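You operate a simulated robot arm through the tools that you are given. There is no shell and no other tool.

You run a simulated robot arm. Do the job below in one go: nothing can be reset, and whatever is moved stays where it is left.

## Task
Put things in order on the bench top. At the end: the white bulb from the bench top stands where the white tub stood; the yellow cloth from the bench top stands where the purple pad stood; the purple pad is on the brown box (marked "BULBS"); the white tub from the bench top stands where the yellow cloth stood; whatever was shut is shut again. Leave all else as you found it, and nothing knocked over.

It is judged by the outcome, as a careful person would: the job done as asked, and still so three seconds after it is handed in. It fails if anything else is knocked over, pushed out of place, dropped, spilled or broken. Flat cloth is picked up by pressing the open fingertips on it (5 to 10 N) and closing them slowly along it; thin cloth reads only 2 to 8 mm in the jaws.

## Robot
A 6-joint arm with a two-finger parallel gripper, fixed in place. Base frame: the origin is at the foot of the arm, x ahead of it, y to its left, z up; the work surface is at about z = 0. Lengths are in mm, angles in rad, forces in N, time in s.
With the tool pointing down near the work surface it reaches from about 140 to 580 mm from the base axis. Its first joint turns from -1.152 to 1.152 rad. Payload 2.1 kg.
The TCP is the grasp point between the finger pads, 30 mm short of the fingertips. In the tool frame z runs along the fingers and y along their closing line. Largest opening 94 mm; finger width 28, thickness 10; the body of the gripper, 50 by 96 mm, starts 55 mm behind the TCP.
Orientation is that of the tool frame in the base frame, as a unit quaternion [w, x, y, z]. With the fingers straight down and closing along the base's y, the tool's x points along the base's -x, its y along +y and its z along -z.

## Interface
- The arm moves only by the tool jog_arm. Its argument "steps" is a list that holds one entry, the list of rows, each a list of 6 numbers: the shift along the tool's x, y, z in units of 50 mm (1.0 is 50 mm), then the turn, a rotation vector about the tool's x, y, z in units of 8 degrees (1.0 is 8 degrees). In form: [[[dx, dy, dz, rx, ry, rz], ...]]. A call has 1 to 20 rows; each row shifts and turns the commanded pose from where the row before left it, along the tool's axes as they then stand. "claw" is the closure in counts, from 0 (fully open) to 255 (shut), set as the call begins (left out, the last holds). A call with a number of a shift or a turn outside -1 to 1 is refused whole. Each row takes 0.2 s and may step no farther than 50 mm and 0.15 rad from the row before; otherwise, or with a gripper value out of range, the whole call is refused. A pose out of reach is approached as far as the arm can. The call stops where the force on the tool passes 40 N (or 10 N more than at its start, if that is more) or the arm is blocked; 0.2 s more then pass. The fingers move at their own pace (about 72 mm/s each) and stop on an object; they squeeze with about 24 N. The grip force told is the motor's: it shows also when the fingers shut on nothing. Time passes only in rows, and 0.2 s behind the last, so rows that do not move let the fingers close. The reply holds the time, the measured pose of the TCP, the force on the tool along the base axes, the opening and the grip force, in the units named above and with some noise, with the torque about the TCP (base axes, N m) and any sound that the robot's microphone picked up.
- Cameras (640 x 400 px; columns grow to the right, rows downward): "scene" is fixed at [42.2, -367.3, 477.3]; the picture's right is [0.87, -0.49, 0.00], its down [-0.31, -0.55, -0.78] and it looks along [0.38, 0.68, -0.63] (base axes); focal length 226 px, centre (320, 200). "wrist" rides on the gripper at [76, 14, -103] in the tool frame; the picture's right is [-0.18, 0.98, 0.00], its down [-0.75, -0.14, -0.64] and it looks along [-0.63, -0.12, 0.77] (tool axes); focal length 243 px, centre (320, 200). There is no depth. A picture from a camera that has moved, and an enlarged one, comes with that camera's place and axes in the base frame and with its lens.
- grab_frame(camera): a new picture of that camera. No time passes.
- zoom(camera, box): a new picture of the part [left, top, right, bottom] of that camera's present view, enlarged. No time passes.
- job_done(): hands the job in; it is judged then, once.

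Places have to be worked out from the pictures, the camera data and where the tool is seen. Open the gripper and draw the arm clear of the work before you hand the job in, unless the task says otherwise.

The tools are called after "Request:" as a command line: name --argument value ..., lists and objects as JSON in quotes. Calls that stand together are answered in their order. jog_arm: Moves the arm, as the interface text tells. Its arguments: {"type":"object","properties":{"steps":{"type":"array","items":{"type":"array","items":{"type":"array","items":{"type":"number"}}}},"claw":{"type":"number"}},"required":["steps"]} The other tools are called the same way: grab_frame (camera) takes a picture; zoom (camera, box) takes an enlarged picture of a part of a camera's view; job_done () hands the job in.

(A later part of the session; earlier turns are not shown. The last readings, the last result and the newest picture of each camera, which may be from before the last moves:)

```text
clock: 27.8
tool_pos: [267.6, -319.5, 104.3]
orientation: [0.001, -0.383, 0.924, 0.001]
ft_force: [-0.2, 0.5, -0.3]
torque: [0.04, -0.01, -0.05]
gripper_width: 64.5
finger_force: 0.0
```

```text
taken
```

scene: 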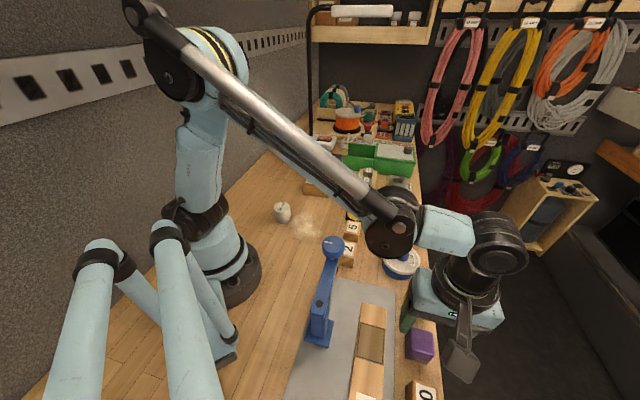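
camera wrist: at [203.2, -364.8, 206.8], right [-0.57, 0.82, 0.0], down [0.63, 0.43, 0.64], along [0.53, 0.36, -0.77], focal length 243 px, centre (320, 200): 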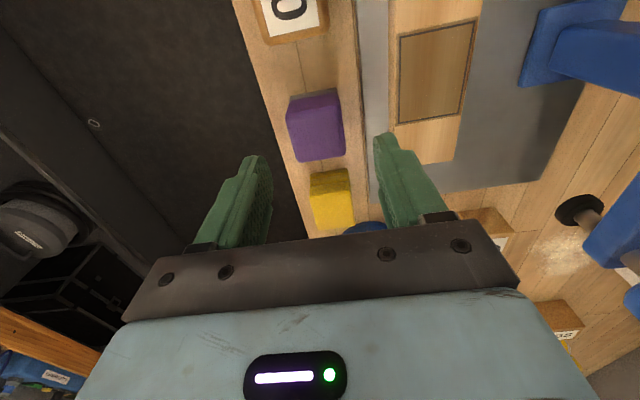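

The opening is 64.5 mm as intended. I'll zoom in to check the alignment between the fingers and the pad.

Request:
zoom --camera "wrist" --box '[240, 70, 400, 170]'

Request:
zoom --camera "scene" --box '[370, 270, 490, 390]'

```text
4.00 times, centred on (320, 120) of wrist
camera zoom: at [203.2, -364.8, 206.8], right [-0.57, 0.82, 0.0], down [0.63, 0.43, 0.64], along [0.53, 0.36, -0.77], focal length 970 px, centre (320, 520)
```

zoom: 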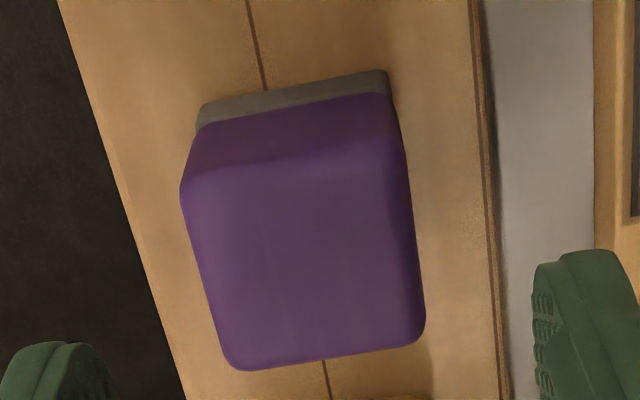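

```text
3.33 times, centred on (430, 330) of scene
camera zoom: at [42.2, -367.3, 477.3], right [0.87, -0.49, 0.0], down [-0.31, -0.55, -0.78], along [0.38, 0.68, -0.63], focal length 754 px, centre (-47, -233)
```

zoom: 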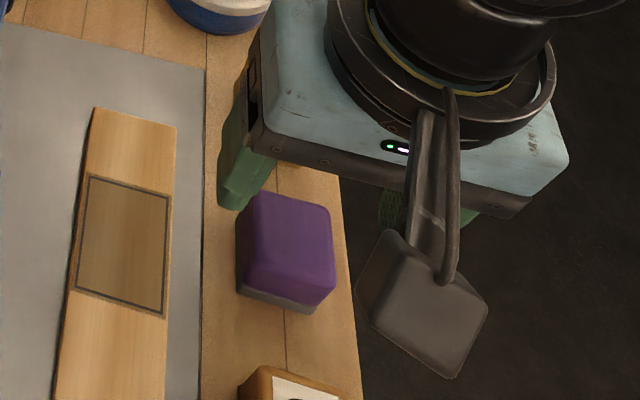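

Pad centre confirmed at about (269, −321.7), within 2 mm of the TCP axis. I'll nudge and descend to about z = 39, watching the forces.

Request:
jog_arm --steps '[[[-0.02, -0.04, 0.5, 0, 0, 0], [0, 0, 0.4, 0, 0, 0], [0, 0, 0.2, 0, 0, 0], [0, 0, 0.2, 0, 0, 0], [0, 0, 0, 0, 0, 0]]]'

Request:
grab_frame --camera "wrist"

Request:
zoom --camera "scene" --box '[370, 270, 490, 390]'

```text
clock: 29.0
tool_pos: [270.7, -321.9, 41.4]
orientation: [0.001, -0.383, 0.924, 0.0]
ft_force: [-0.2, 1.0, -0.6]
torque: [0.0, -0.02, -0.02]
gripper_width: 64.6
finger_force: 0.1
```

```text
taken
camera wrist: at [205.9, -366.1, 142.6], right [-0.57, 0.82, 0.0], down [0.63, 0.43, 0.64], along [0.53, 0.36, -0.77], focal length 243 px, centre (320, 200)
```

wrist: 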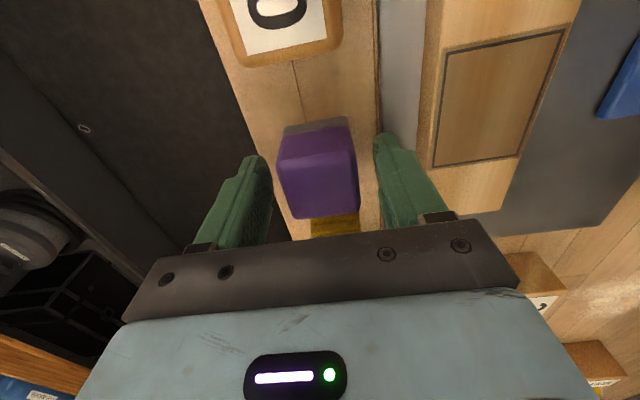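

```text
3.33 times, centred on (430, 330) of scene
camera zoom: at [42.2, -367.3, 477.3], right [0.87, -0.49, 0.0], down [-0.31, -0.55, -0.78], along [0.38, 0.68, -0.63], focal length 754 px, centre (-47, -233)
```

zoom: 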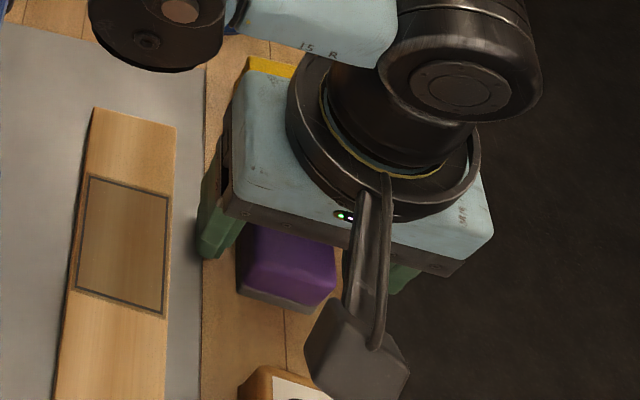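

The fingers straddle the pad at z ≈ 40 with tips about 10 mm above the bench. Now I close on it.

Request:
jog_arm --steps '[[[0, 0, 0, 0, 0, 0], [0, 0, 0, 0, 0, 0], [0, 0, 0, 0, 0, 0], [0, 0, 0, 0, 0, 0]]]' --claw 255

Request:
grab_frame --camera "wrist"

```text
clock: 30.0
tool_pos: [270.4, -322.6, 40.5]
orientation: [0.001, -0.383, 0.924, 0.0]
ft_force: [-0.3, -0.9, -0.1]
torque: [-0.02, 0.0, 0.01]
gripper_width: 43.3
finger_force: 24.2
```

```text
taken
camera wrist: at [205.8, -366.1, 142.8], right [-0.57, 0.82, 0.0], down [0.63, 0.43, 0.64], along [0.53, 0.36, -0.77], focal length 243 px, centre (320, 200)
```

wrist: 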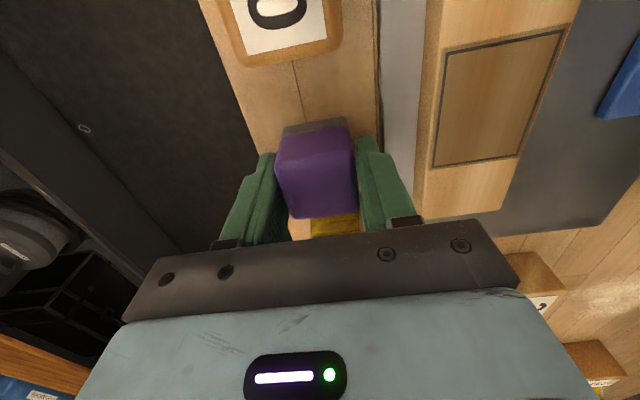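

Gripped at 43 mm with 24 N. I'll lift straight up slowly and check.

Request:
jog_arm --steps '[[[0, 0, -0.2, 0, 0, 0], [0, 0, -0.4, 0, 0, 0], [0, 0, -0.8, 0, 0, 0], [0, 0, -0.8, 0, 0, 0], [0, 0, -0.8, 0, 0, 0], [0, 0, -0.8, 0, 0, 0], [0, 0, 0, 0, 0, 0]]]'

Request:
grab_frame --camera "wrist"

Request:
grab_frame --camera "scene"

```text
clock: 31.6
tool_pos: [269.5, -320.9, 230.7]
orientation: [0.0, -0.383, 0.924, 0.001]
ft_force: [0.3, 0.0, -1.0]
torque: [0.01, 0.0, 0.0]
gripper_width: 43.8
finger_force: 24.2
```

```text
taken
camera wrist: at [205.5, -365.3, 333.9], right [-0.57, 0.82, 0.0], down [0.63, 0.43, 0.64], along [0.53, 0.36, -0.77], focal length 243 px, centre (320, 200)
```

wrist: 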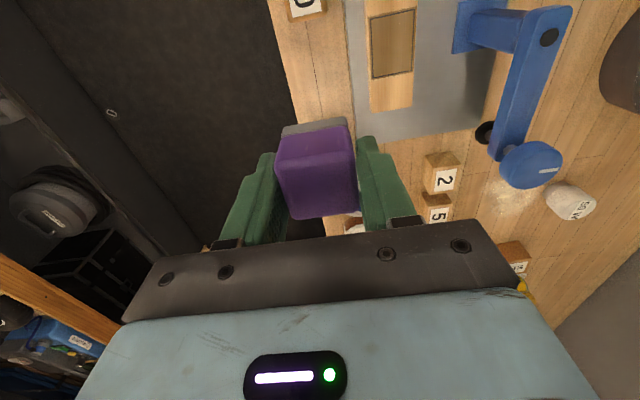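

```text
taken
```

scene: 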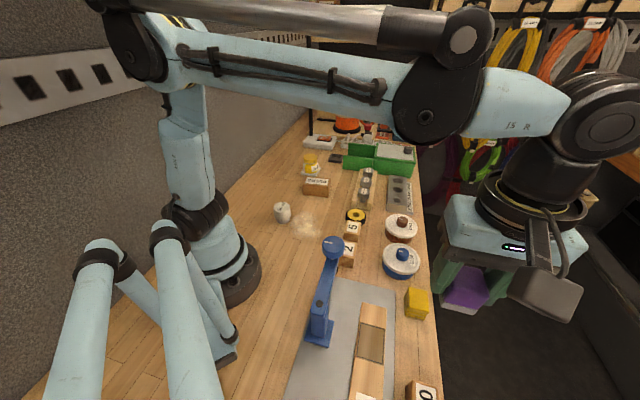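

The pad is held securely. I'll carry it over toward the BULBS box at (340, 189) and look down on the box.

Request:
jog_arm --steps '[[[-0.4, 0.3, 0, 0, 0, 0], [-0.745, 0.566, 0, 0, 0, 0], [-0.745, 0.566, 0, 0, 0, 0], [-0.745, 0.566, 0, 0, 0, 0], [-0.745, 0.566, 0, 0, 0, 0], [-0.745, 0.566, 0, 0, 0, 0], [-0.745, 0.566, 0, 0, 0, 0], [-0.745, 0.566, 0, 0, 0, 0], [-0.745, 0.566, 0, 0, 0, 0], [-0.745, 0.566, 0, 0, 0, 0], [-0.745, 0.566, 0, 0, 0, 0], [-0.35, 0.266, 0, 0, 0, 0], [0, 0, 0, 0, 0, 0]]]'

Request:
grab_frame --camera "wrist"

Request:
grab_frame --camera "scene"

```text
clock: 34.4
tool_pos: [339.1, 188.4, 230.0]
orientation: [0.0, -0.383, 0.924, 0.0]
ft_force: [0.2, 0.1, -0.7]
torque: [-0.02, -0.03, 0.02]
gripper_width: 43.6
finger_force: 24.3
```

```text
taken
camera wrist: at [274.4, 144.7, 333.0], right [-0.56, 0.83, 0.0], down [0.63, 0.43, 0.64], along [0.53, 0.36, -0.77], focal length 243 px, centre (320, 200)
```

wrist: 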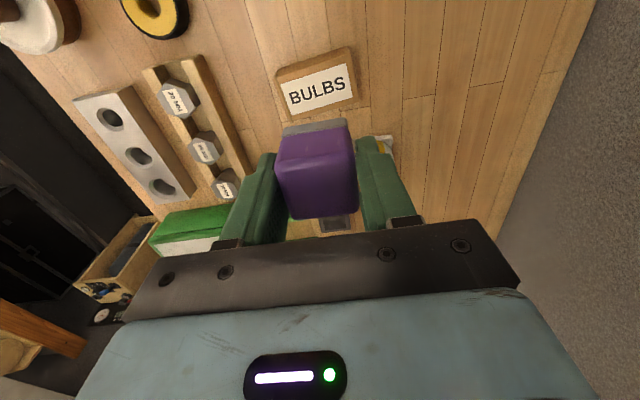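

```text
taken
```

scene: 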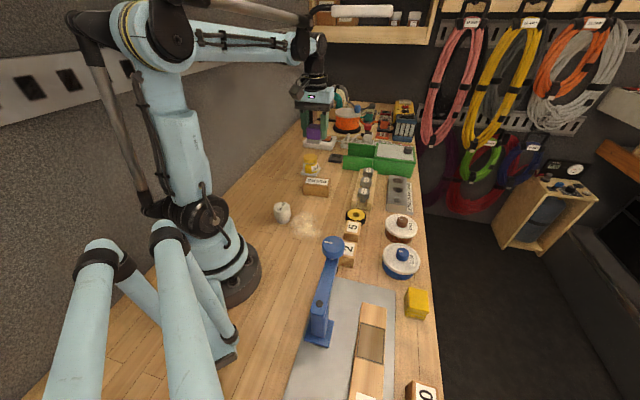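

Request:
zoom --camera "wrist" --box '[260, 35, 380, 135]'

Request:
zoom --camera "scene" --box '[292, 165, 342, 205]'

```text
4.00 times, centred on (320, 85) of wrist
camera zoom: at [274.4, 144.7, 333.0], right [-0.56, 0.83, 0.0], down [0.63, 0.43, 0.64], along [0.53, 0.36, -0.77], focal length 970 px, centre (320, 660)
```

zoom: 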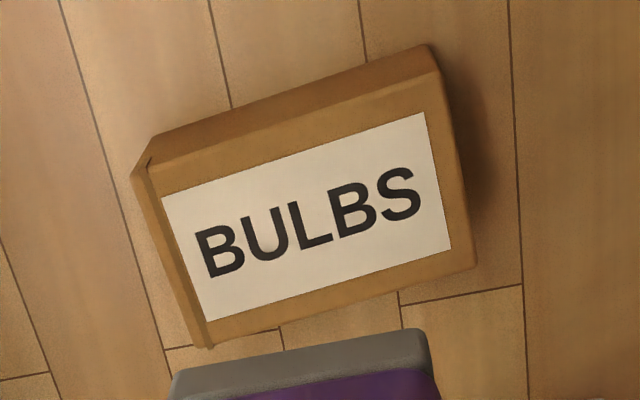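

```text
10.00 times, centred on (317, 185) of scene
camera zoom: at [42.2, -367.3, 477.3], right [0.87, -0.49, 0.0], down [-0.31, -0.55, -0.78], along [0.38, 0.68, -0.63], focal length 2261 px, centre (350, 350)
```

zoom: 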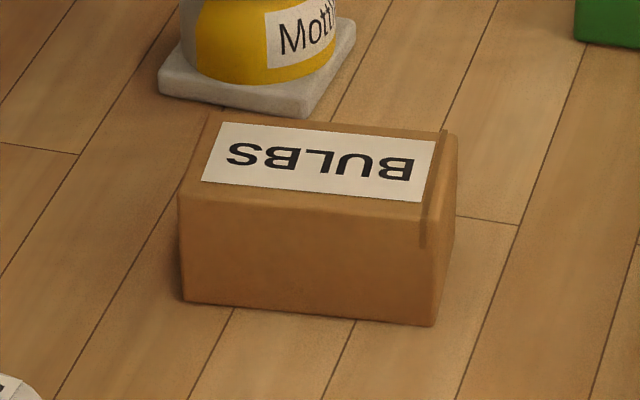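

Box top is ~82×51 mm, centred at (341.6, 188.6), height ≈ 47, long axis at −39°. I'll align the pad with it, and lower to about 10 mm above the top.

Request:
jog_arm --steps '[[[-0.05, -0.05, 0.4, 0, 0, 0], [0, 0, 0.6, 0, 0, -0.74], [0, 0, 0.6, 0, 0, 0], [0, 0, 0.6, 0, 0, 0], [0, 0, 0.4, 0, 0, 0], [0, 0, 0, 0, 0, 0]]]'

Request:
grab_frame --camera "wrist"

Request:
zoom --camera "scene" --box '[270, 120, 370, 210]'

```text
clock: 35.8
tool_pos: [343.0, 188.9, 101.5]
orientation: [0.001, -0.43, 0.903, 0.0]
ft_force: [0.2, 0.5, -1.1]
torque: [0.0, -0.03, -0.03]
gripper_width: 43.6
finger_force: 24.2
```

```text
taken
camera wrist: at [283.6, 137.7, 203.6], right [-0.65, 0.76, 0.0], down [0.58, 0.5, 0.64], along [0.49, 0.42, -0.77], focal length 243 px, centre (320, 200)
```

wrist: 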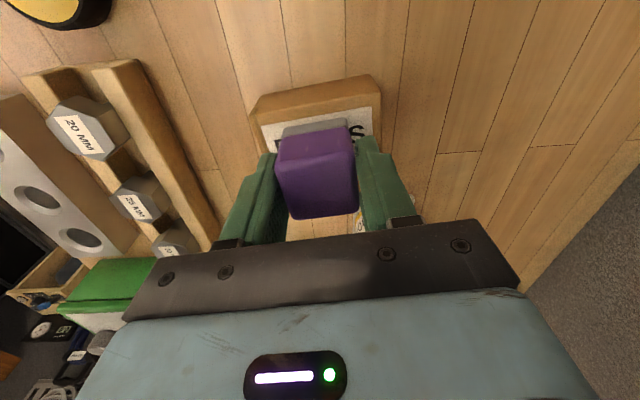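

```text
4.44 times, centred on (320, 165) of scene
camera zoom: at [42.2, -367.3, 477.3], right [0.87, -0.49, 0.0], down [-0.31, -0.55, -0.78], along [0.38, 0.68, -0.63], focal length 1005 px, centre (320, 356)
```

zoom: 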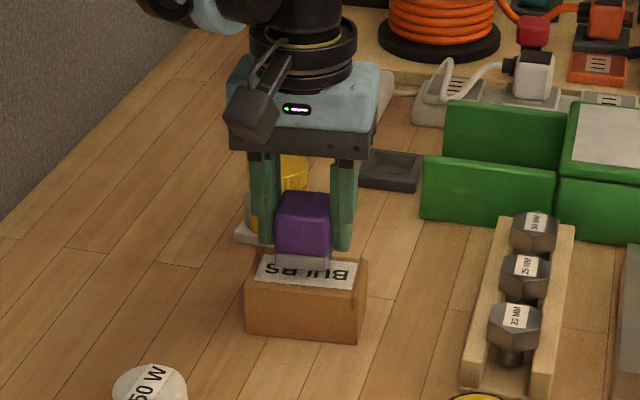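

The pad's bottom is ~13 mm above the box top and centred on it. I'll lower in small steps, watching the force.

Request:
jog_arm --steps '[[[0, 0, 0.1, 0, 0, 0], [0, 0, 0.08, 0, 0, 0], [0, 0, 0.04, 0, 0, 0], [0, 0, 0, 0, 0, 0]]]'

Request:
jog_arm --steps '[[[0, 0, 0.03, 0, 0, 0], [0, 0, 0, 0, 0, 0]]]'

```text
clock: 36.8
tool_pos: [343.5, 187.5, 90.7]
orientation: [0.001, -0.431, 0.902, 0.001]
ft_force: [0.2, 0.0, 0.3]
torque: [-0.01, -0.01, 0.03]
gripper_width: 43.6
finger_force: 24.2
```

```text
clock: 37.4
tool_pos: [343.3, 188.6, 89.9]
orientation: [0.001, -0.43, 0.903, 0.0]
ft_force: [0.0, -0.7, -0.2]
torque: [-0.01, 0.03, 0.01]
gripper_width: 43.7
finger_force: 23.7
```

No contact yet at z ≈ 89. I'll continue in 1.5 mm steps.

Request:
jog_arm --steps '[[[0, 0, 0.03, 0, 0, 0], [0, 0, 0, 0, 0, 0]]]'

Request:
zoom --camera "scene" --box '[290, 150, 350, 205]'

```text
clock: 38.0
tool_pos: [343.1, 188.5, 86.5]
orientation: [0.0, -0.431, 0.902, 0.001]
ft_force: [0.8, -0.3, -0.3]
torque: [0.01, 0.01, -0.01]
gripper_width: 43.7
finger_force: 23.7
```

```text
7.27 times, centred on (320, 178) of scene
camera zoom: at [42.2, -367.3, 477.3], right [0.87, -0.49, 0.0], down [-0.31, -0.55, -0.78], along [0.38, 0.68, -0.63], focal length 1644 px, centre (320, 364)
```

zoom: 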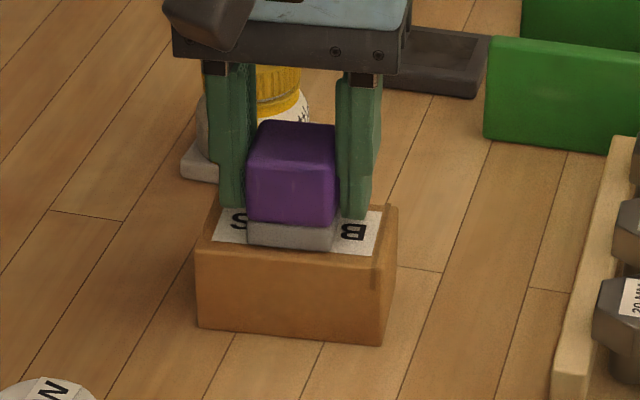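

Almost touching. I'll take further 1.5 mm steps until the force rises.

Request:
jog_arm --steps '[[[0, 0, 0.03, 0, 0, 0], [0, 0, 0, 0, 0, 0]]]'

Request:
jog_arm --steps '[[[0, 0, 0.03, 0, 0, 0], [0, 0, 0, 0, 0, 0]]]'

```text
clock: 38.6
tool_pos: [343.0, 189.4, 85.9]
orientation: [0.001, -0.43, 0.903, 0.0]
ft_force: [-0.4, 0.2, 9.7]
torque: [-0.04, -0.05, -0.04]
gripper_width: 43.7
finger_force: 24.0
```

```text
clock: 39.2
tool_pos: [342.8, 187.8, 84.5]
orientation: [0.0, -0.431, 0.902, 0.001]
ft_force: [-0.4, 0.4, 20.7]
torque: [0.01, -0.01, 0.0]
gripper_width: 43.8
finger_force: 23.9
```

Contact is made (20 N upward). I'll back off 2 mm, open partially, and rise straight up.

Request:
jog_arm --steps '[[[0, 0, -0.04, 0, 0, 0], [0, 0, 0, 0, 0, 0]]]'

Request:
jog_arm --steps '[[[0, 0, 0, 0, 0, 0], [0, 0, 0, 0, 0, 0], [0, 0, 0, 0, 0, 0]]]' --claw 80

Request:
jog_arm --steps '[[[0, 0, -0.2, 0, 0, 0], [0, 0, -0.4, 0, 0, 0], [0, 0, -0.8, 0, 0, 0], [0, 0, -0.8, 0, 0, 0], [0, 0, -0.7, 0, 0, 0], [0, 0, 0, 0, 0, 0]]]'

Request:
grab_frame --camera "wrist"

Request:
zoom --camera "scene" --box '[270, 120, 370, 210]'

```text
clock: 39.8
tool_pos: [342.3, 189.4, 85.8]
orientation: [0.002, -0.43, 0.903, 0.0]
ft_force: [-0.2, 0.1, 0.1]
torque: [-0.06, 0.02, -0.04]
gripper_width: 43.7
finger_force: 23.7
```

```text
clock: 40.6
tool_pos: [343.7, 187.9, 87.4]
orientation: [0.001, -0.431, 0.902, 0.0]
ft_force: [1.0, -0.1, 0.2]
torque: [0.02, 0.0, 0.02]
gripper_width: 64.4
finger_force: 0.1
```

```text
clock: 42.0
tool_pos: [342.7, 188.7, 230.9]
orientation: [0.001, -0.43, 0.903, 0.001]
ft_force: [-0.8, 0.2, 0.1]
torque: [-0.01, 0.01, 0.03]
gripper_width: 64.6
finger_force: 0.1
```

```text
taken
camera wrist: at [282.9, 137.5, 334.4], right [-0.65, 0.76, 0.0], down [0.58, 0.5, 0.64], along [0.49, 0.42, -0.77], focal length 243 px, centre (320, 200)
```

wrist: 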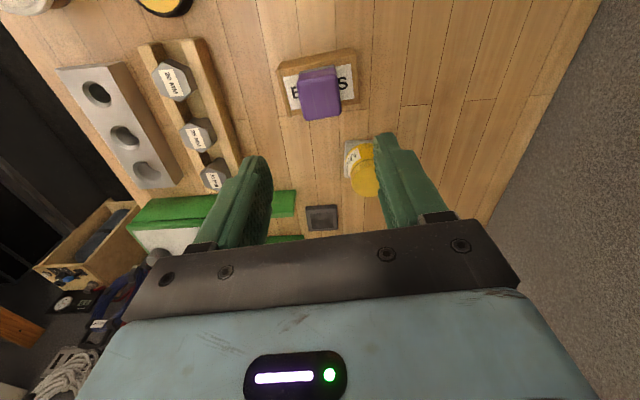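

```text
4.44 times, centred on (320, 165) of scene
camera zoom: at [42.2, -367.3, 477.3], right [0.87, -0.49, 0.0], down [-0.31, -0.55, -0.78], along [0.38, 0.68, -0.63], focal length 1005 px, centre (320, 356)
```

zoom: 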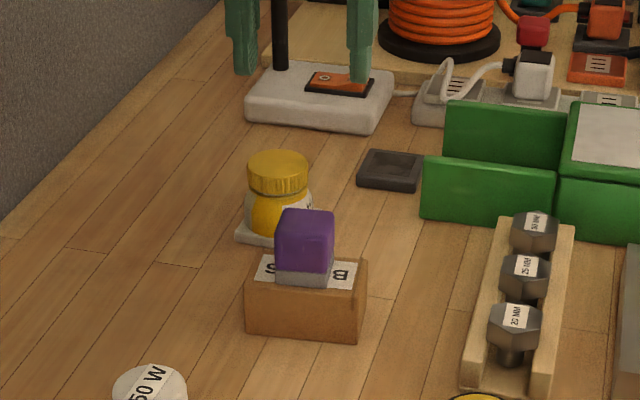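

The pad sits squarely on the box. Next is the yellow cloth at about (326.5, −264.5): I'll return to the 45° heading and go above it.

Request:
jog_arm --steps '[[[0, 0, 0, 0, 0, 0.74], [0.661, -0.618, 0, 0, 0, 0], [0.661, -0.618, 0, 0, 0, 0], [0.661, -0.618, 0, 0, 0, 0], [0.661, -0.618, 0, 0, 0, 0], [0.661, -0.618, 0, 0, 0, 0], [0.661, -0.618, 0, 0, 0, 0], [0.661, -0.618, 0, 0, 0, 0], [0.661, -0.618, 0, 0, 0, 0], [0.661, -0.618, 0, 0, 0, 0], [0.661, -0.618, 0, 0, 0, 0], [0, 0, 0.6, 0, 0, 0], [0, 0, 0.6, 0, 0, 0], [0, 0, 0.6, 0, 0, 0], [0, 0, 0, 0, 0, 0]]]'

Request:
grab_frame --camera "wrist"

Request:
zoom --camera "wrist" --box '[240, 60, 400, 160]'

Request:
zoom --camera "scene" --box '[370, 220, 490, 340]'

```text
clock: 45.2
tool_pos: [327.6, -266.2, 140.2]
orientation: [0.001, -0.383, 0.924, 0.0]
ft_force: [-0.1, -0.8, 0.9]
torque: [0.0, 0.0, -0.02]
gripper_width: 64.4
finger_force: 0.0
```

```text
taken
camera wrist: at [263.2, -309.5, 242.7], right [-0.57, 0.82, 0.0], down [0.63, 0.43, 0.64], along [0.53, 0.36, -0.77], focal length 243 px, centre (320, 200)
```

wrist: 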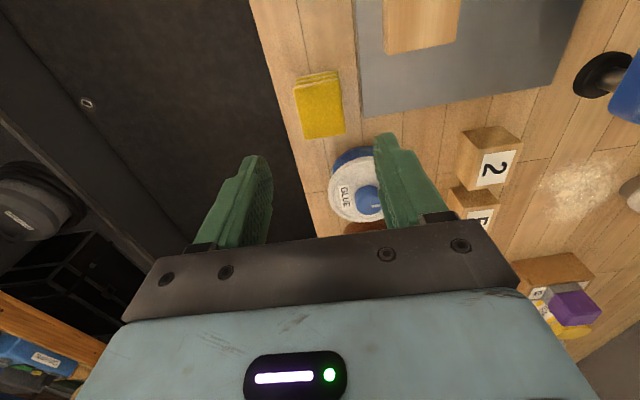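

```text
4.00 times, centred on (320, 110) of wrist
camera zoom: at [263.2, -309.5, 242.7], right [-0.57, 0.82, 0.0], down [0.63, 0.43, 0.64], along [0.53, 0.36, -0.77], focal length 970 px, centre (320, 560)
```

zoom: 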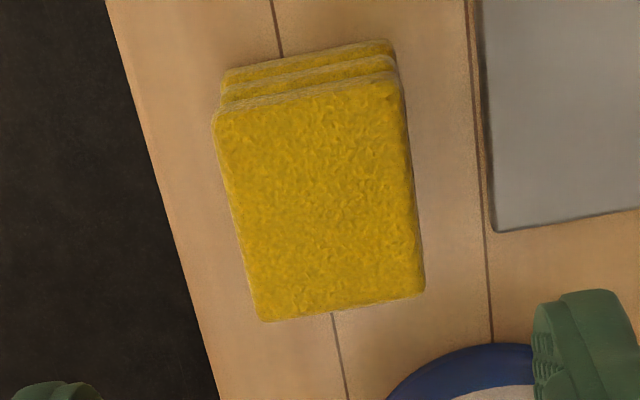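

```text
3.33 times, centred on (430, 280) of scene
camera zoom: at [42.2, -367.3, 477.3], right [0.87, -0.49, 0.0], down [-0.31, -0.55, -0.78], along [0.38, 0.68, -0.63], focal length 754 px, centre (-47, -67)
```

zoom: 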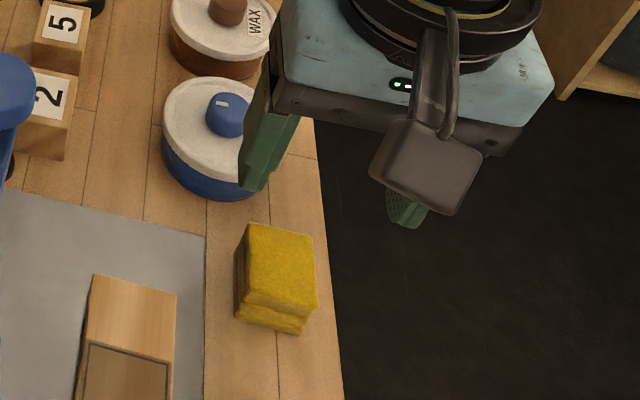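

Cloth centre is confirmed at (326.1, −264.6), within ~1 mm of the TCP. I'll descend to about z = 37 so the tips sit ~7 mm above the bench.

Request:
jog_arm --steps '[[[0, 0.025, 0.7, 0, 0, 0], [0, 0, 0.7, 0, 0, 0], [0, 0, 0.4, 0, 0, 0], [0, 0, 0.25, 0, 0, 0], [0, 0, 0, 0, 0, 0]]]'

Request:
grab_frame --camera "wrist"

Request:
zoom --camera "scene" --box '[370, 220, 490, 340]'

```text
clock: 46.4
tool_pos: [327.5, -262.2, 37.9]
orientation: [0.001, -0.383, 0.924, 0.001]
ft_force: [0.0, -0.5, 0.0]
torque: [0.04, -0.01, -0.01]
gripper_width: 64.6
finger_force: 0.1
```

```text
taken
camera wrist: at [262.6, -308.0, 140.7], right [-0.57, 0.82, 0.0], down [0.63, 0.43, 0.64], along [0.53, 0.36, -0.77], focal length 243 px, centre (320, 200)
```

wrist: 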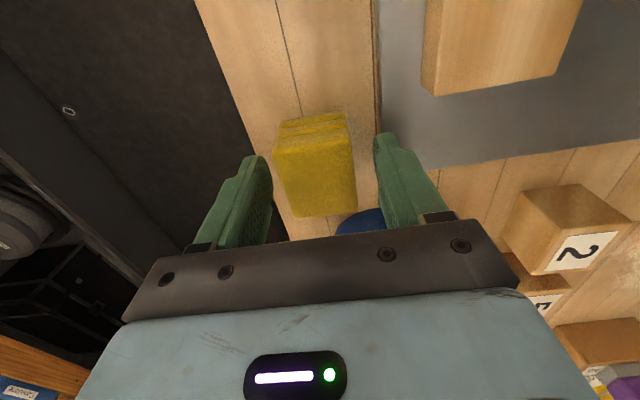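

```text
3.33 times, centred on (430, 280) of scene
camera zoom: at [42.2, -367.3, 477.3], right [0.87, -0.49, 0.0], down [-0.31, -0.55, -0.78], along [0.38, 0.68, -0.63], focal length 754 px, centre (-47, -67)
```

zoom: 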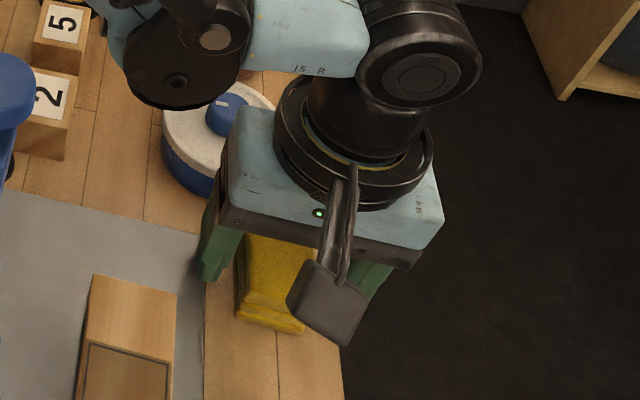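

The fingers straddle the cloth. I'll close on it now.

Request:
jog_arm --steps '[[[0, 0, 0, 0, 0, 0], [0, 0, 0, 0, 0, 0], [0, 0, 0, 0, 0, 0], [0, 0, 0, 0, 0, 0], [0, 0, 0, 0, 0, 0]]]' --claw 255

Request:
grab_frame --camera "wrist"

```text
clock: 47.6
tool_pos: [327.2, -263.5, 36.4]
orientation: [0.001, -0.383, 0.924, 0.0]
ft_force: [0.3, 0.2, -0.6]
torque: [0.01, 0.0, -0.01]
gripper_width: 43.7
finger_force: 23.9
```

```text
taken
camera wrist: at [262.6, -308.1, 140.9], right [-0.57, 0.82, 0.0], down [0.63, 0.43, 0.64], along [0.53, 0.36, -0.77], focal length 243 px, centre (320, 200)
```

wrist: 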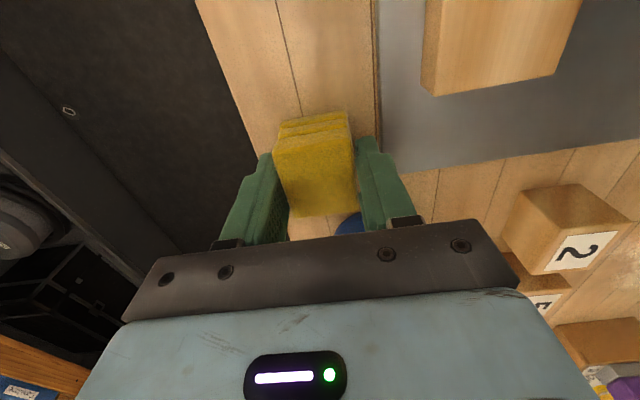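

Gripped at 43.7 mm. I'll lift 60 mm and check that the whole stack comes along.

Request:
jog_arm --steps '[[[0, 0, -0.2, 0, 0, 0], [0, 0, -0.4, 0, 0, 0], [0, 0, -0.6, 0, 0, 0], [0, 0, 0, 0, 0, 0]]]'

Request:
zoom --camera "scene" --box '[370, 220, 490, 340]'

Request:
grab_frame --camera "wrist"

```text
clock: 48.6
tool_pos: [327.0, -263.5, 99.8]
orientation: [0.0, -0.383, 0.924, 0.0]
ft_force: [0.0, -0.4, 0.3]
torque: [0.02, 0.01, 0.01]
gripper_width: 43.7
finger_force: 23.9
```

```text
3.33 times, centred on (430, 280) of scene
camera zoom: at [42.2, -367.3, 477.3], right [0.87, -0.49, 0.0], down [-0.31, -0.55, -0.78], along [0.38, 0.68, -0.63], focal length 754 px, centre (-47, -67)
```

zoom: 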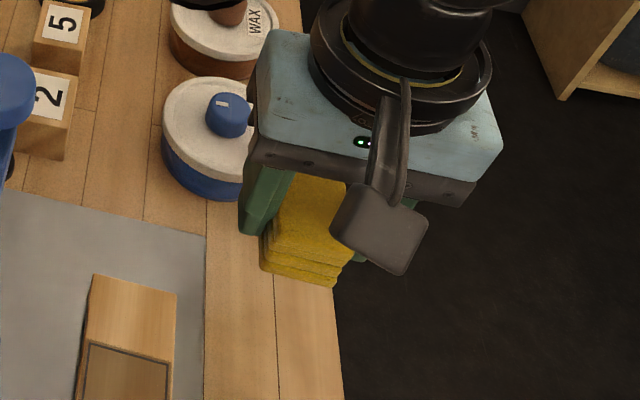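

```text
taken
camera wrist: at [262.6, -308.5, 201.5], right [-0.57, 0.82, 0.0], down [0.63, 0.43, 0.64], along [0.53, 0.36, -0.77], focal length 243 px, centre (320, 200)
```

wrist: 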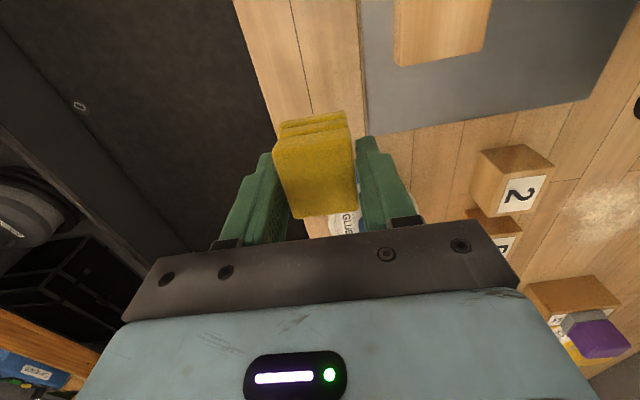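

The whole stack lifted cleanly. I'll move 81 mm along the row to the pad's old place and lower most of the way.

Request:
jog_arm --steps '[[[0.4, 0, 0, 0, 0, 0], [0.8, -0.013, 0, 0, 0, 0], [0.414, 0, 0, 0, 0, 0], [0, 0, 0.4, 0, 0, 0], [0, 0, 0.4, 0, 0, 0], [0, 0, 0.28, 0, 0, 0], [0, 0, 0, 0, 0, 0]]]'

Request:
grab_frame --camera "wrist"

Request:
zoom --camera "scene" --box '[360, 280, 480, 400]'

```text
clock: 50.2
tool_pos: [268.9, -321.0, 45.1]
orientation: [0.001, -0.383, 0.924, 0.0]
ft_force: [-1.0, 0.2, -1.0]
torque: [0.01, -0.01, 0.02]
gripper_width: 43.5
finger_force: 24.4
```

```text
taken
camera wrist: at [206.1, -364.9, 146.2], right [-0.57, 0.82, 0.0], down [0.63, 0.43, 0.64], along [0.53, 0.36, -0.77], focal length 243 px, centre (320, 200)
```

wrist: 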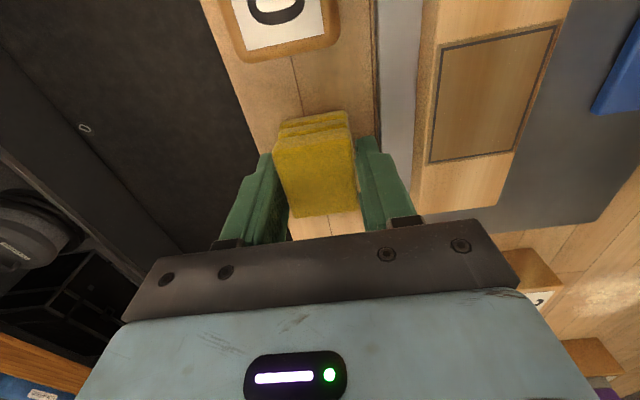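

```text
3.33 times, centred on (420, 340) of scene
camera zoom: at [42.2, -367.3, 477.3], right [0.87, -0.49, 0.0], down [-0.31, -0.55, -0.78], along [0.38, 0.68, -0.63], focal length 754 px, centre (-13, -267)
```

zoom: 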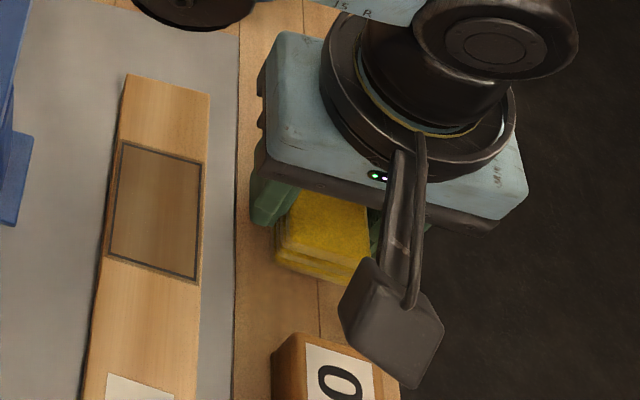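

Position is (269.7, −321.1), within 1 mm of the pad's spot. I'll lower the last ~5 mm gently.

Request:
jog_arm --steps '[[[0, 0, 0.04, 0, 0, 0], [0, 0, 0.04, 0, 0, 0], [0, 0, 0, 0, 0, 0]]]'

Request:
jog_arm --steps '[[[0, 0, 0.025, 0, 0, 0], [0, 0, 0, 0, 0, 0]]]'

```text
clock: 51.0
tool_pos: [269.9, -320.0, 39.9]
orientation: [0.001, -0.383, 0.924, 0.0]
ft_force: [-0.8, 0.3, -0.2]
torque: [0.03, -0.01, 0.01]
gripper_width: 43.4
finger_force: 24.1
```

```text
clock: 51.6
tool_pos: [270.5, -321.2, 39.4]
orientation: [0.001, -0.383, 0.924, 0.001]
ft_force: [0.8, -0.5, -0.2]
torque: [-0.03, -0.06, -0.01]
gripper_width: 43.7
finger_force: 23.6
```

No contact yet; I'll take another small step.

Request:
jog_arm --steps '[[[0, 0, 0.02, 0, 0, 0], [0, 0, 0, 0, 0, 0]]]'

```text
clock: 52.2
tool_pos: [270.5, -320.1, 38.3]
orientation: [0.001, -0.383, 0.924, 0.001]
ft_force: [-0.1, 2.5, 15.9]
torque: [-0.02, 0.01, 0.0]
gripper_width: 43.8
finger_force: 24.2
```

Contact at 16 N. I'll back off 1 mm, release to the 64 mm opening, and rise.

Request:
jog_arm --steps '[[[0, 0, -0.02, 0, 0, 0], [0, 0, 0, 0, 0, 0]]]'

Request:
jog_arm --steps '[[[0, 0, 0, 0, 0, 0], [0, 0, 0, 0, 0, 0], [0, 0, 0, 0, 0, 0]]]' --claw 80

Request:
jog_arm --steps '[[[0, 0, -0.2, 0, 0, 0], [0, 0, -0.5, 0, 0, 0], [0, 0, -0.9, 0, 0, 0], [0, 0, -0.9, 0, 0, 0], [0, 0, -0.9, 0, 0, 0], [0, 0, -0.6, 0, 0, 0], [0, 0, 0, 0, 0, 0]]]'

Request:
grab_frame --camera "wrist"

Request:
zoom --camera "scene" --box '[360, 280, 480, 400]'

```text
clock: 52.8
tool_pos: [269.8, -320.0, 39.7]
orientation: [0.001, -0.383, 0.924, 0.0]
ft_force: [0.4, -0.1, 0.6]
torque: [-0.01, 0.01, 0.02]
gripper_width: 43.4
finger_force: 24.2
```

```text
clock: 53.6
tool_pos: [271.2, -320.2, 37.2]
orientation: [0.0, -0.383, 0.924, 0.0]
ft_force: [0.2, 0.1, -0.1]
torque: [-0.01, -0.04, 0.02]
gripper_width: 64.7
finger_force: 0.2
```

```text
clock: 55.2
tool_pos: [268.6, -320.8, 239.4]
orientation: [0.001, -0.382, 0.924, 0.001]
ft_force: [-0.3, -0.5, -0.2]
torque: [0.0, 0.01, -0.02]
gripper_width: 64.8
finger_force: 0.0
```

```text
taken
camera wrist: at [204.9, -365.5, 343.0], right [-0.57, 0.82, 0.0], down [0.63, 0.43, 0.64], along [0.53, 0.36, -0.77], focal length 243 px, centre (320, 200)
```

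wrist: 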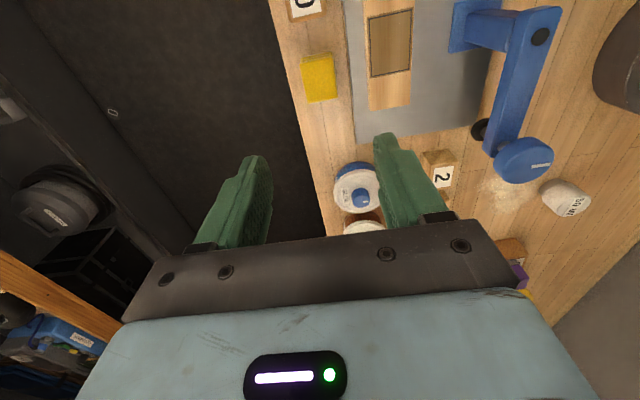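

```text
3.33 times, centred on (420, 340) of scene
camera zoom: at [42.2, -367.3, 477.3], right [0.87, -0.49, 0.0], down [-0.31, -0.55, -0.78], along [0.38, 0.68, -0.63], focal length 754 px, centre (-13, -267)
```

zoom: 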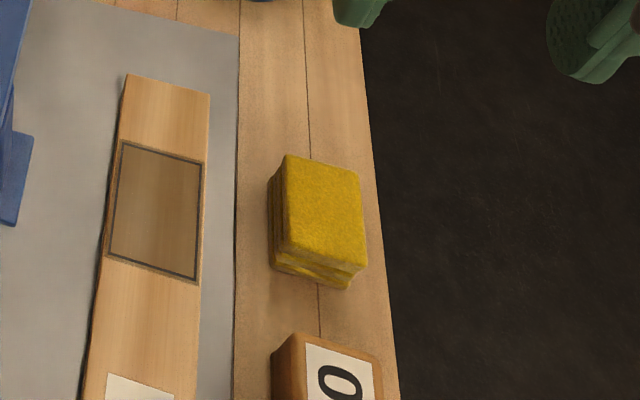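

The cloth stands where the pad was. Next, the white tub at about (384, 325): I'll travel there at z ≈ 240 and look down on it.

Request:
jog_arm --steps '[[[-0.768, 0.537, 0, 0, 0, 0], [-0.768, 0.537, 0, 0, 0, 0], [-0.768, 0.537, 0, 0, 0, 0], [-0.768, 0.537, 0, 0, 0, 0], [-0.768, 0.537, 0, 0, 0, 0], [-0.768, 0.537, 0, 0, 0, 0], [-0.768, 0.537, 0, 0, 0, 0], [-0.768, 0.537, 0, 0, 0, 0], [-0.768, 0.537, 0, 0, 0, 0], [-0.768, 0.537, 0, 0, 0, 0], [-0.768, 0.537, 0, 0, 0, 0], [-0.768, 0.537, 0, 0, 0, 0], [-0.768, 0.537, 0, 0, 0, 0], [-0.768, 0.537, 0, 0, 0, 0], [0, 0, 0.6, 0, 0, 0], [0, 0, 0, 0, 0, 0]]]' --claw 0

Request:
grab_frame --camera "wrist"

Request:
zoom --camera "wrist" --box '[260, 50, 380, 140]'

Request:
zoom --camera "scene" --box '[260, 90, 370, 190]'

```text
clock: 58.6
tool_pos: [383.5, 326.5, 211.1]
orientation: [0.0, -0.382, 0.924, 0.0]
ft_force: [-0.2, 0.2, 0.8]
torque: [-0.03, 0.0, 0.04]
gripper_width: 94.1
finger_force: 0.1
```

```text
taken
camera wrist: at [319.4, 282.2, 312.6], right [-0.57, 0.82, 0.0], down [0.63, 0.43, 0.64], along [0.53, 0.36, -0.77], focal length 243 px, centre (320, 200)
```

wrist: 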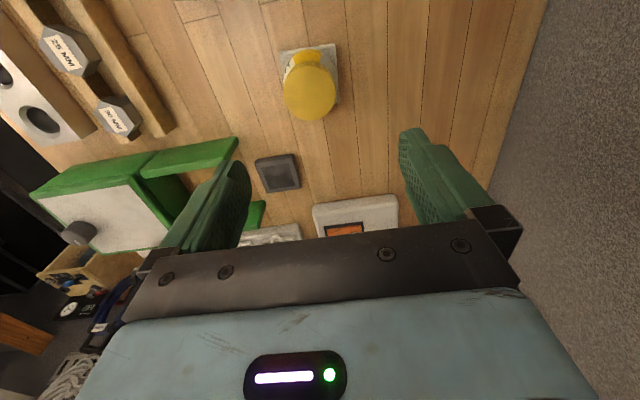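

```text
4.44 times, centred on (320, 95) of wrist
camera zoom: at [319.4, 282.2, 312.6], right [-0.57, 0.82, 0.0], down [0.63, 0.43, 0.64], along [0.53, 0.36, -0.77], focal length 1078 px, centre (320, 667)
```

zoom: 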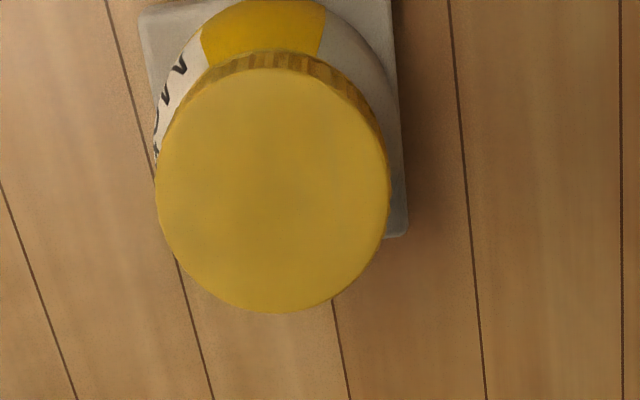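

```text
4.00 times, centred on (315, 140) of scene
camera zoom: at [42.2, -367.3, 477.3], right [0.87, -0.49, 0.0], down [-0.31, -0.55, -0.78], along [0.38, 0.68, -0.63], focal length 904 px, centre (340, 440)
```

zoom: 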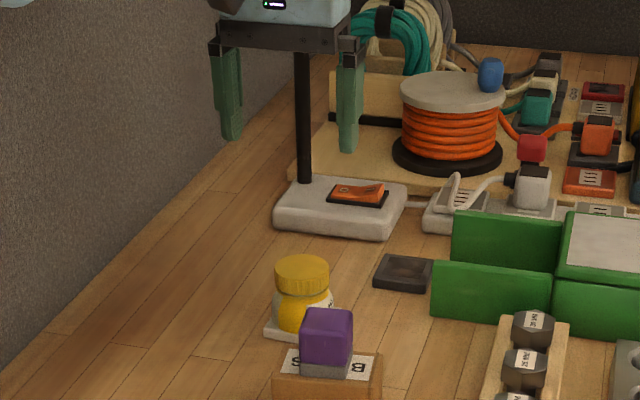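

Triangulating, the lid top is at (383, 314.5, 70), the lid ~50 mm and the body ~60 mm across, standing on a 60 mm tile ~12 mm thick centred at about (385, 315). I'll centre over it and come down to just above the lid.

Request:
jog_arm --steps '[[[0.141, -0.17, 0.3, 0, 0, 0], [0, 0, 0.7, 0, 0, 0], [0, 0, 0.7, 0, 0, 0], [0, 0, 0.2, 0, 0, 0], [0, 0, 0, 0, 0, 0]]]'

Request:
grab_frame --camera "wrist"

Request:
zoom --camera "wrist" --box '[240, 70, 400, 190]'

Request:
zoom --camera "scene" --box '[270, 110, 350, 190]'

```text
clock: 59.8
tool_pos: [384.4, 313.7, 114.4]
orientation: [0.001, -0.383, 0.924, 0.001]
ft_force: [0.4, -0.2, -0.1]
torque: [0.0, 0.02, -0.02]
gripper_width: 93.6
finger_force: 0.2
```

```text
taken
camera wrist: at [320.3, 270.2, 217.3], right [-0.57, 0.82, 0.0], down [0.63, 0.43, 0.64], along [0.53, 0.36, -0.77], focal length 243 px, centre (320, 200)
```

wrist: 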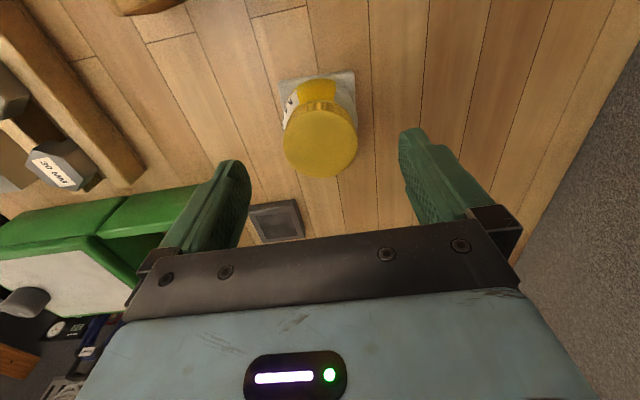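

```text
3.33 times, centred on (320, 130) of wrist
camera zoom: at [320.3, 270.2, 217.3], right [-0.57, 0.82, 0.0], down [0.63, 0.43, 0.64], along [0.53, 0.36, -0.77], focal length 809 px, centre (320, 433)
```

zoom: 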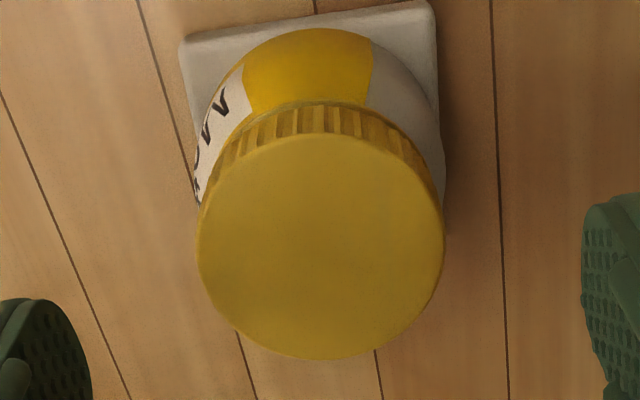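

```text
5.00 times, centred on (310, 150) of scene
camera zoom: at [42.2, -367.3, 477.3], right [0.87, -0.49, 0.0], down [-0.31, -0.55, -0.78], along [0.38, 0.68, -0.63], focal length 1131 px, centre (370, 450)
```

zoom: 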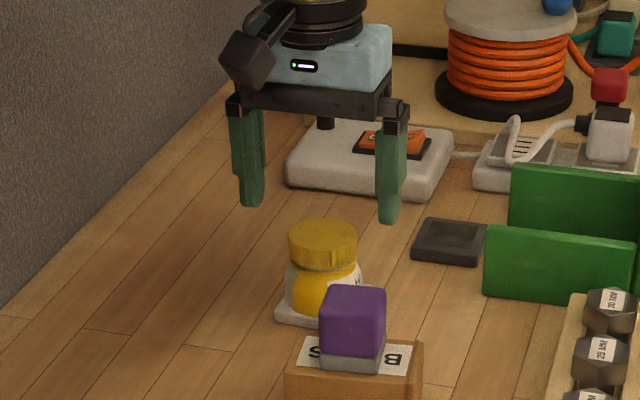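

The lid is centred between the fingers. I'll descend so the tips stop about 5 mm above the tile (TCP z ≈ 47).

Request:
jog_arm --steps '[[[0.03, 0, 0.5, 0, 0, 0], [0, 0, 0.4, 0, 0, 0], [0, 0, 0.25, 0, 0, 0], [0, 0, 0.18, 0, 0, 0], [0, 0, 0, 0, 0, 0]]]'

Request:
grab_frame --camera "wrist"

Request:
zoom --camera "scene" --box '[270, 110, 350, 190]'

```text
clock: 61.0
tool_pos: [384.1, 313.6, 48.0]
orientation: [0.001, -0.382, 0.924, 0.0]
ft_force: [0.2, 0.0, 0.6]
torque: [0.04, -0.02, 0.0]
gripper_width: 94.0
finger_force: 0.0
```

```text
taken
camera wrist: at [319.4, 269.1, 150.2], right [-0.57, 0.82, 0.0], down [0.63, 0.43, 0.64], along [0.53, 0.36, -0.77], focal length 243 px, centre (320, 200)
```

wrist: 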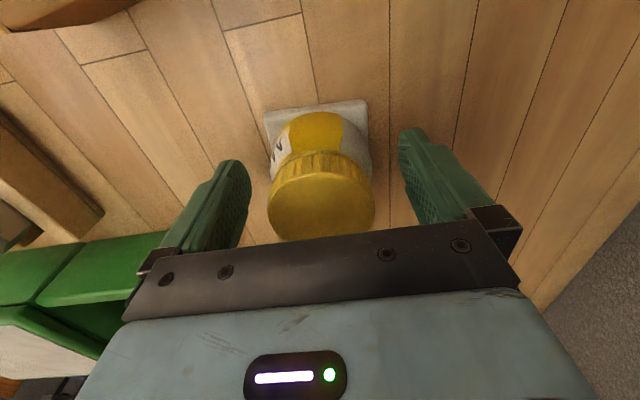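

```text
5.00 times, centred on (310, 150) of scene
camera zoom: at [42.2, -367.3, 477.3], right [0.87, -0.49, 0.0], down [-0.31, -0.55, -0.78], along [0.38, 0.68, -0.63], focal length 1131 px, centre (370, 450)
```

zoom: 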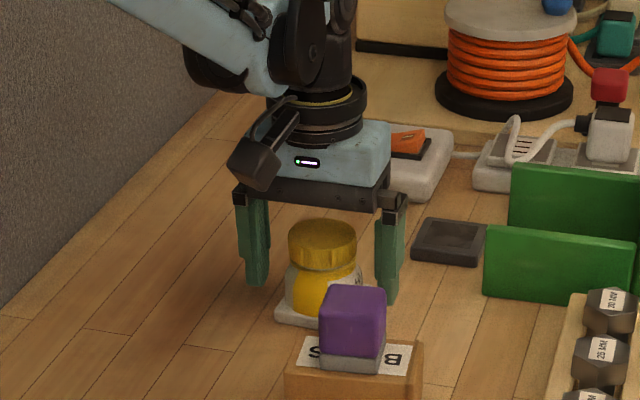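

The fingers straddle the tub body, tips about 5 mm above the tile. I'll close.

Request:
jog_arm --steps '[[[0, 0, 0, 0, 0, 0], [0, 0, 0, 0, 0, 0], [0, 0, 0, 0, 0, 0], [0, 0, 0, 0, 0, 0], [0, 0, 0, 0, 0, 0]]]' --claw 255

Request:
grab_frame --camera "wrist"

Request:
zoom --camera "scene" --box '[280, 130, 340, 190]'

```text
clock: 62.2
tool_pos: [384.1, 313.3, 48.3]
orientation: [0.001, -0.383, 0.924, 0.001]
ft_force: [0.3, -0.4, 0.4]
torque: [0.0, 0.01, 0.0]
gripper_width: 59.3
finger_force: 23.7
```

```text
taken
camera wrist: at [319.4, 269.1, 150.3], right [-0.57, 0.82, 0.0], down [0.63, 0.43, 0.64], along [0.53, 0.36, -0.77], focal length 243 px, centre (320, 200)
```

wrist: 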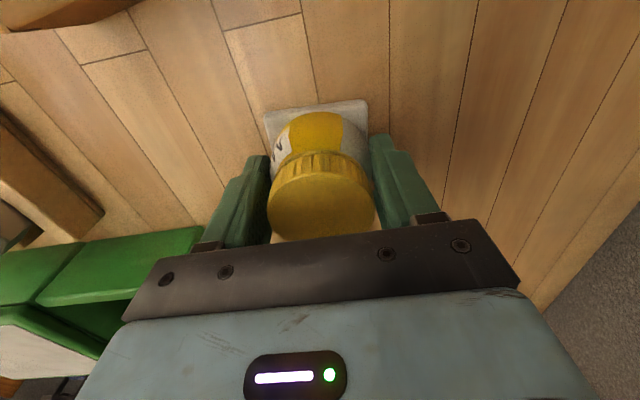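

```text
6.67 times, centred on (310, 160) of scene
camera zoom: at [42.2, -367.3, 477.3], right [0.87, -0.49, 0.0], down [-0.31, -0.55, -0.78], along [0.38, 0.68, -0.63], focal length 1508 px, centre (387, 467)
```

zoom: 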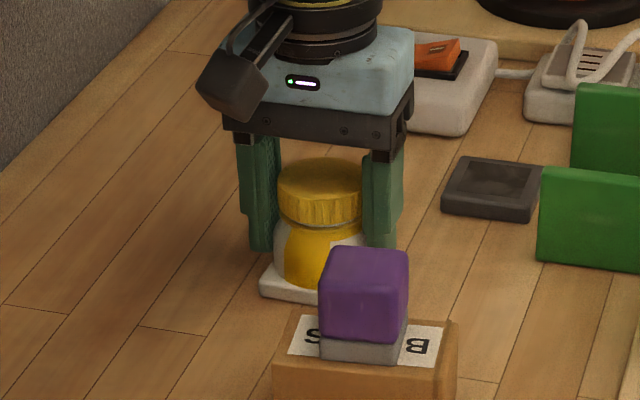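

Gripped at 59.3 mm. I'll lift a little and check whether the tile stays behind.

Request:
jog_arm --steps '[[[0, 0, -0.1, 0, 0, 0], [0, 0, -0.2, 0, 0, 0], [0, 0, -0.4, 0, 0, 0], [0, 0, 0, 0, 0, 0]]]'

Request:
grab_frame --camera "wrist"

Request:
zoom --camera "scene" --box '[280, 130, 340, 190]'

```text
clock: 63.2
tool_pos: [384.5, 313.3, 84.1]
orientation: [0.001, -0.383, 0.924, 0.0]
ft_force: [-1.1, -0.5, -1.0]
torque: [-0.02, -0.02, -0.03]
gripper_width: 59.0
finger_force: 24.1
```

```text
taken
camera wrist: at [319.4, 268.7, 185.6], right [-0.57, 0.82, 0.0], down [0.63, 0.43, 0.64], along [0.53, 0.36, -0.77], focal length 243 px, centre (320, 200)
```

wrist: 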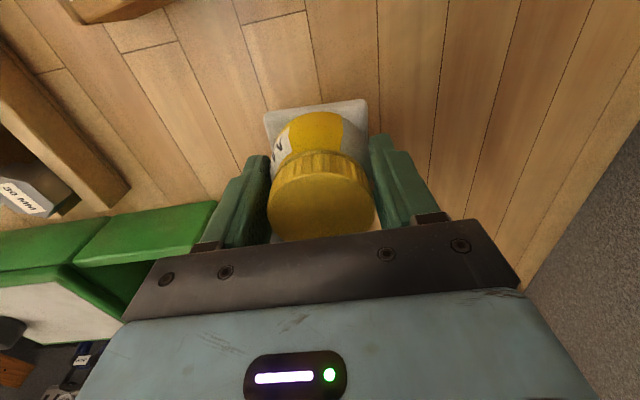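

```text
6.67 times, centred on (310, 160) of scene
camera zoom: at [42.2, -367.3, 477.3], right [0.87, -0.49, 0.0], down [-0.31, -0.55, -0.78], along [0.38, 0.68, -0.63], focal length 1508 px, centre (387, 467)
```

zoom: 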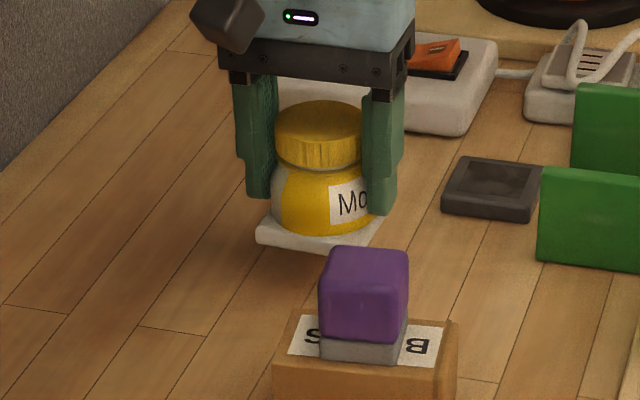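

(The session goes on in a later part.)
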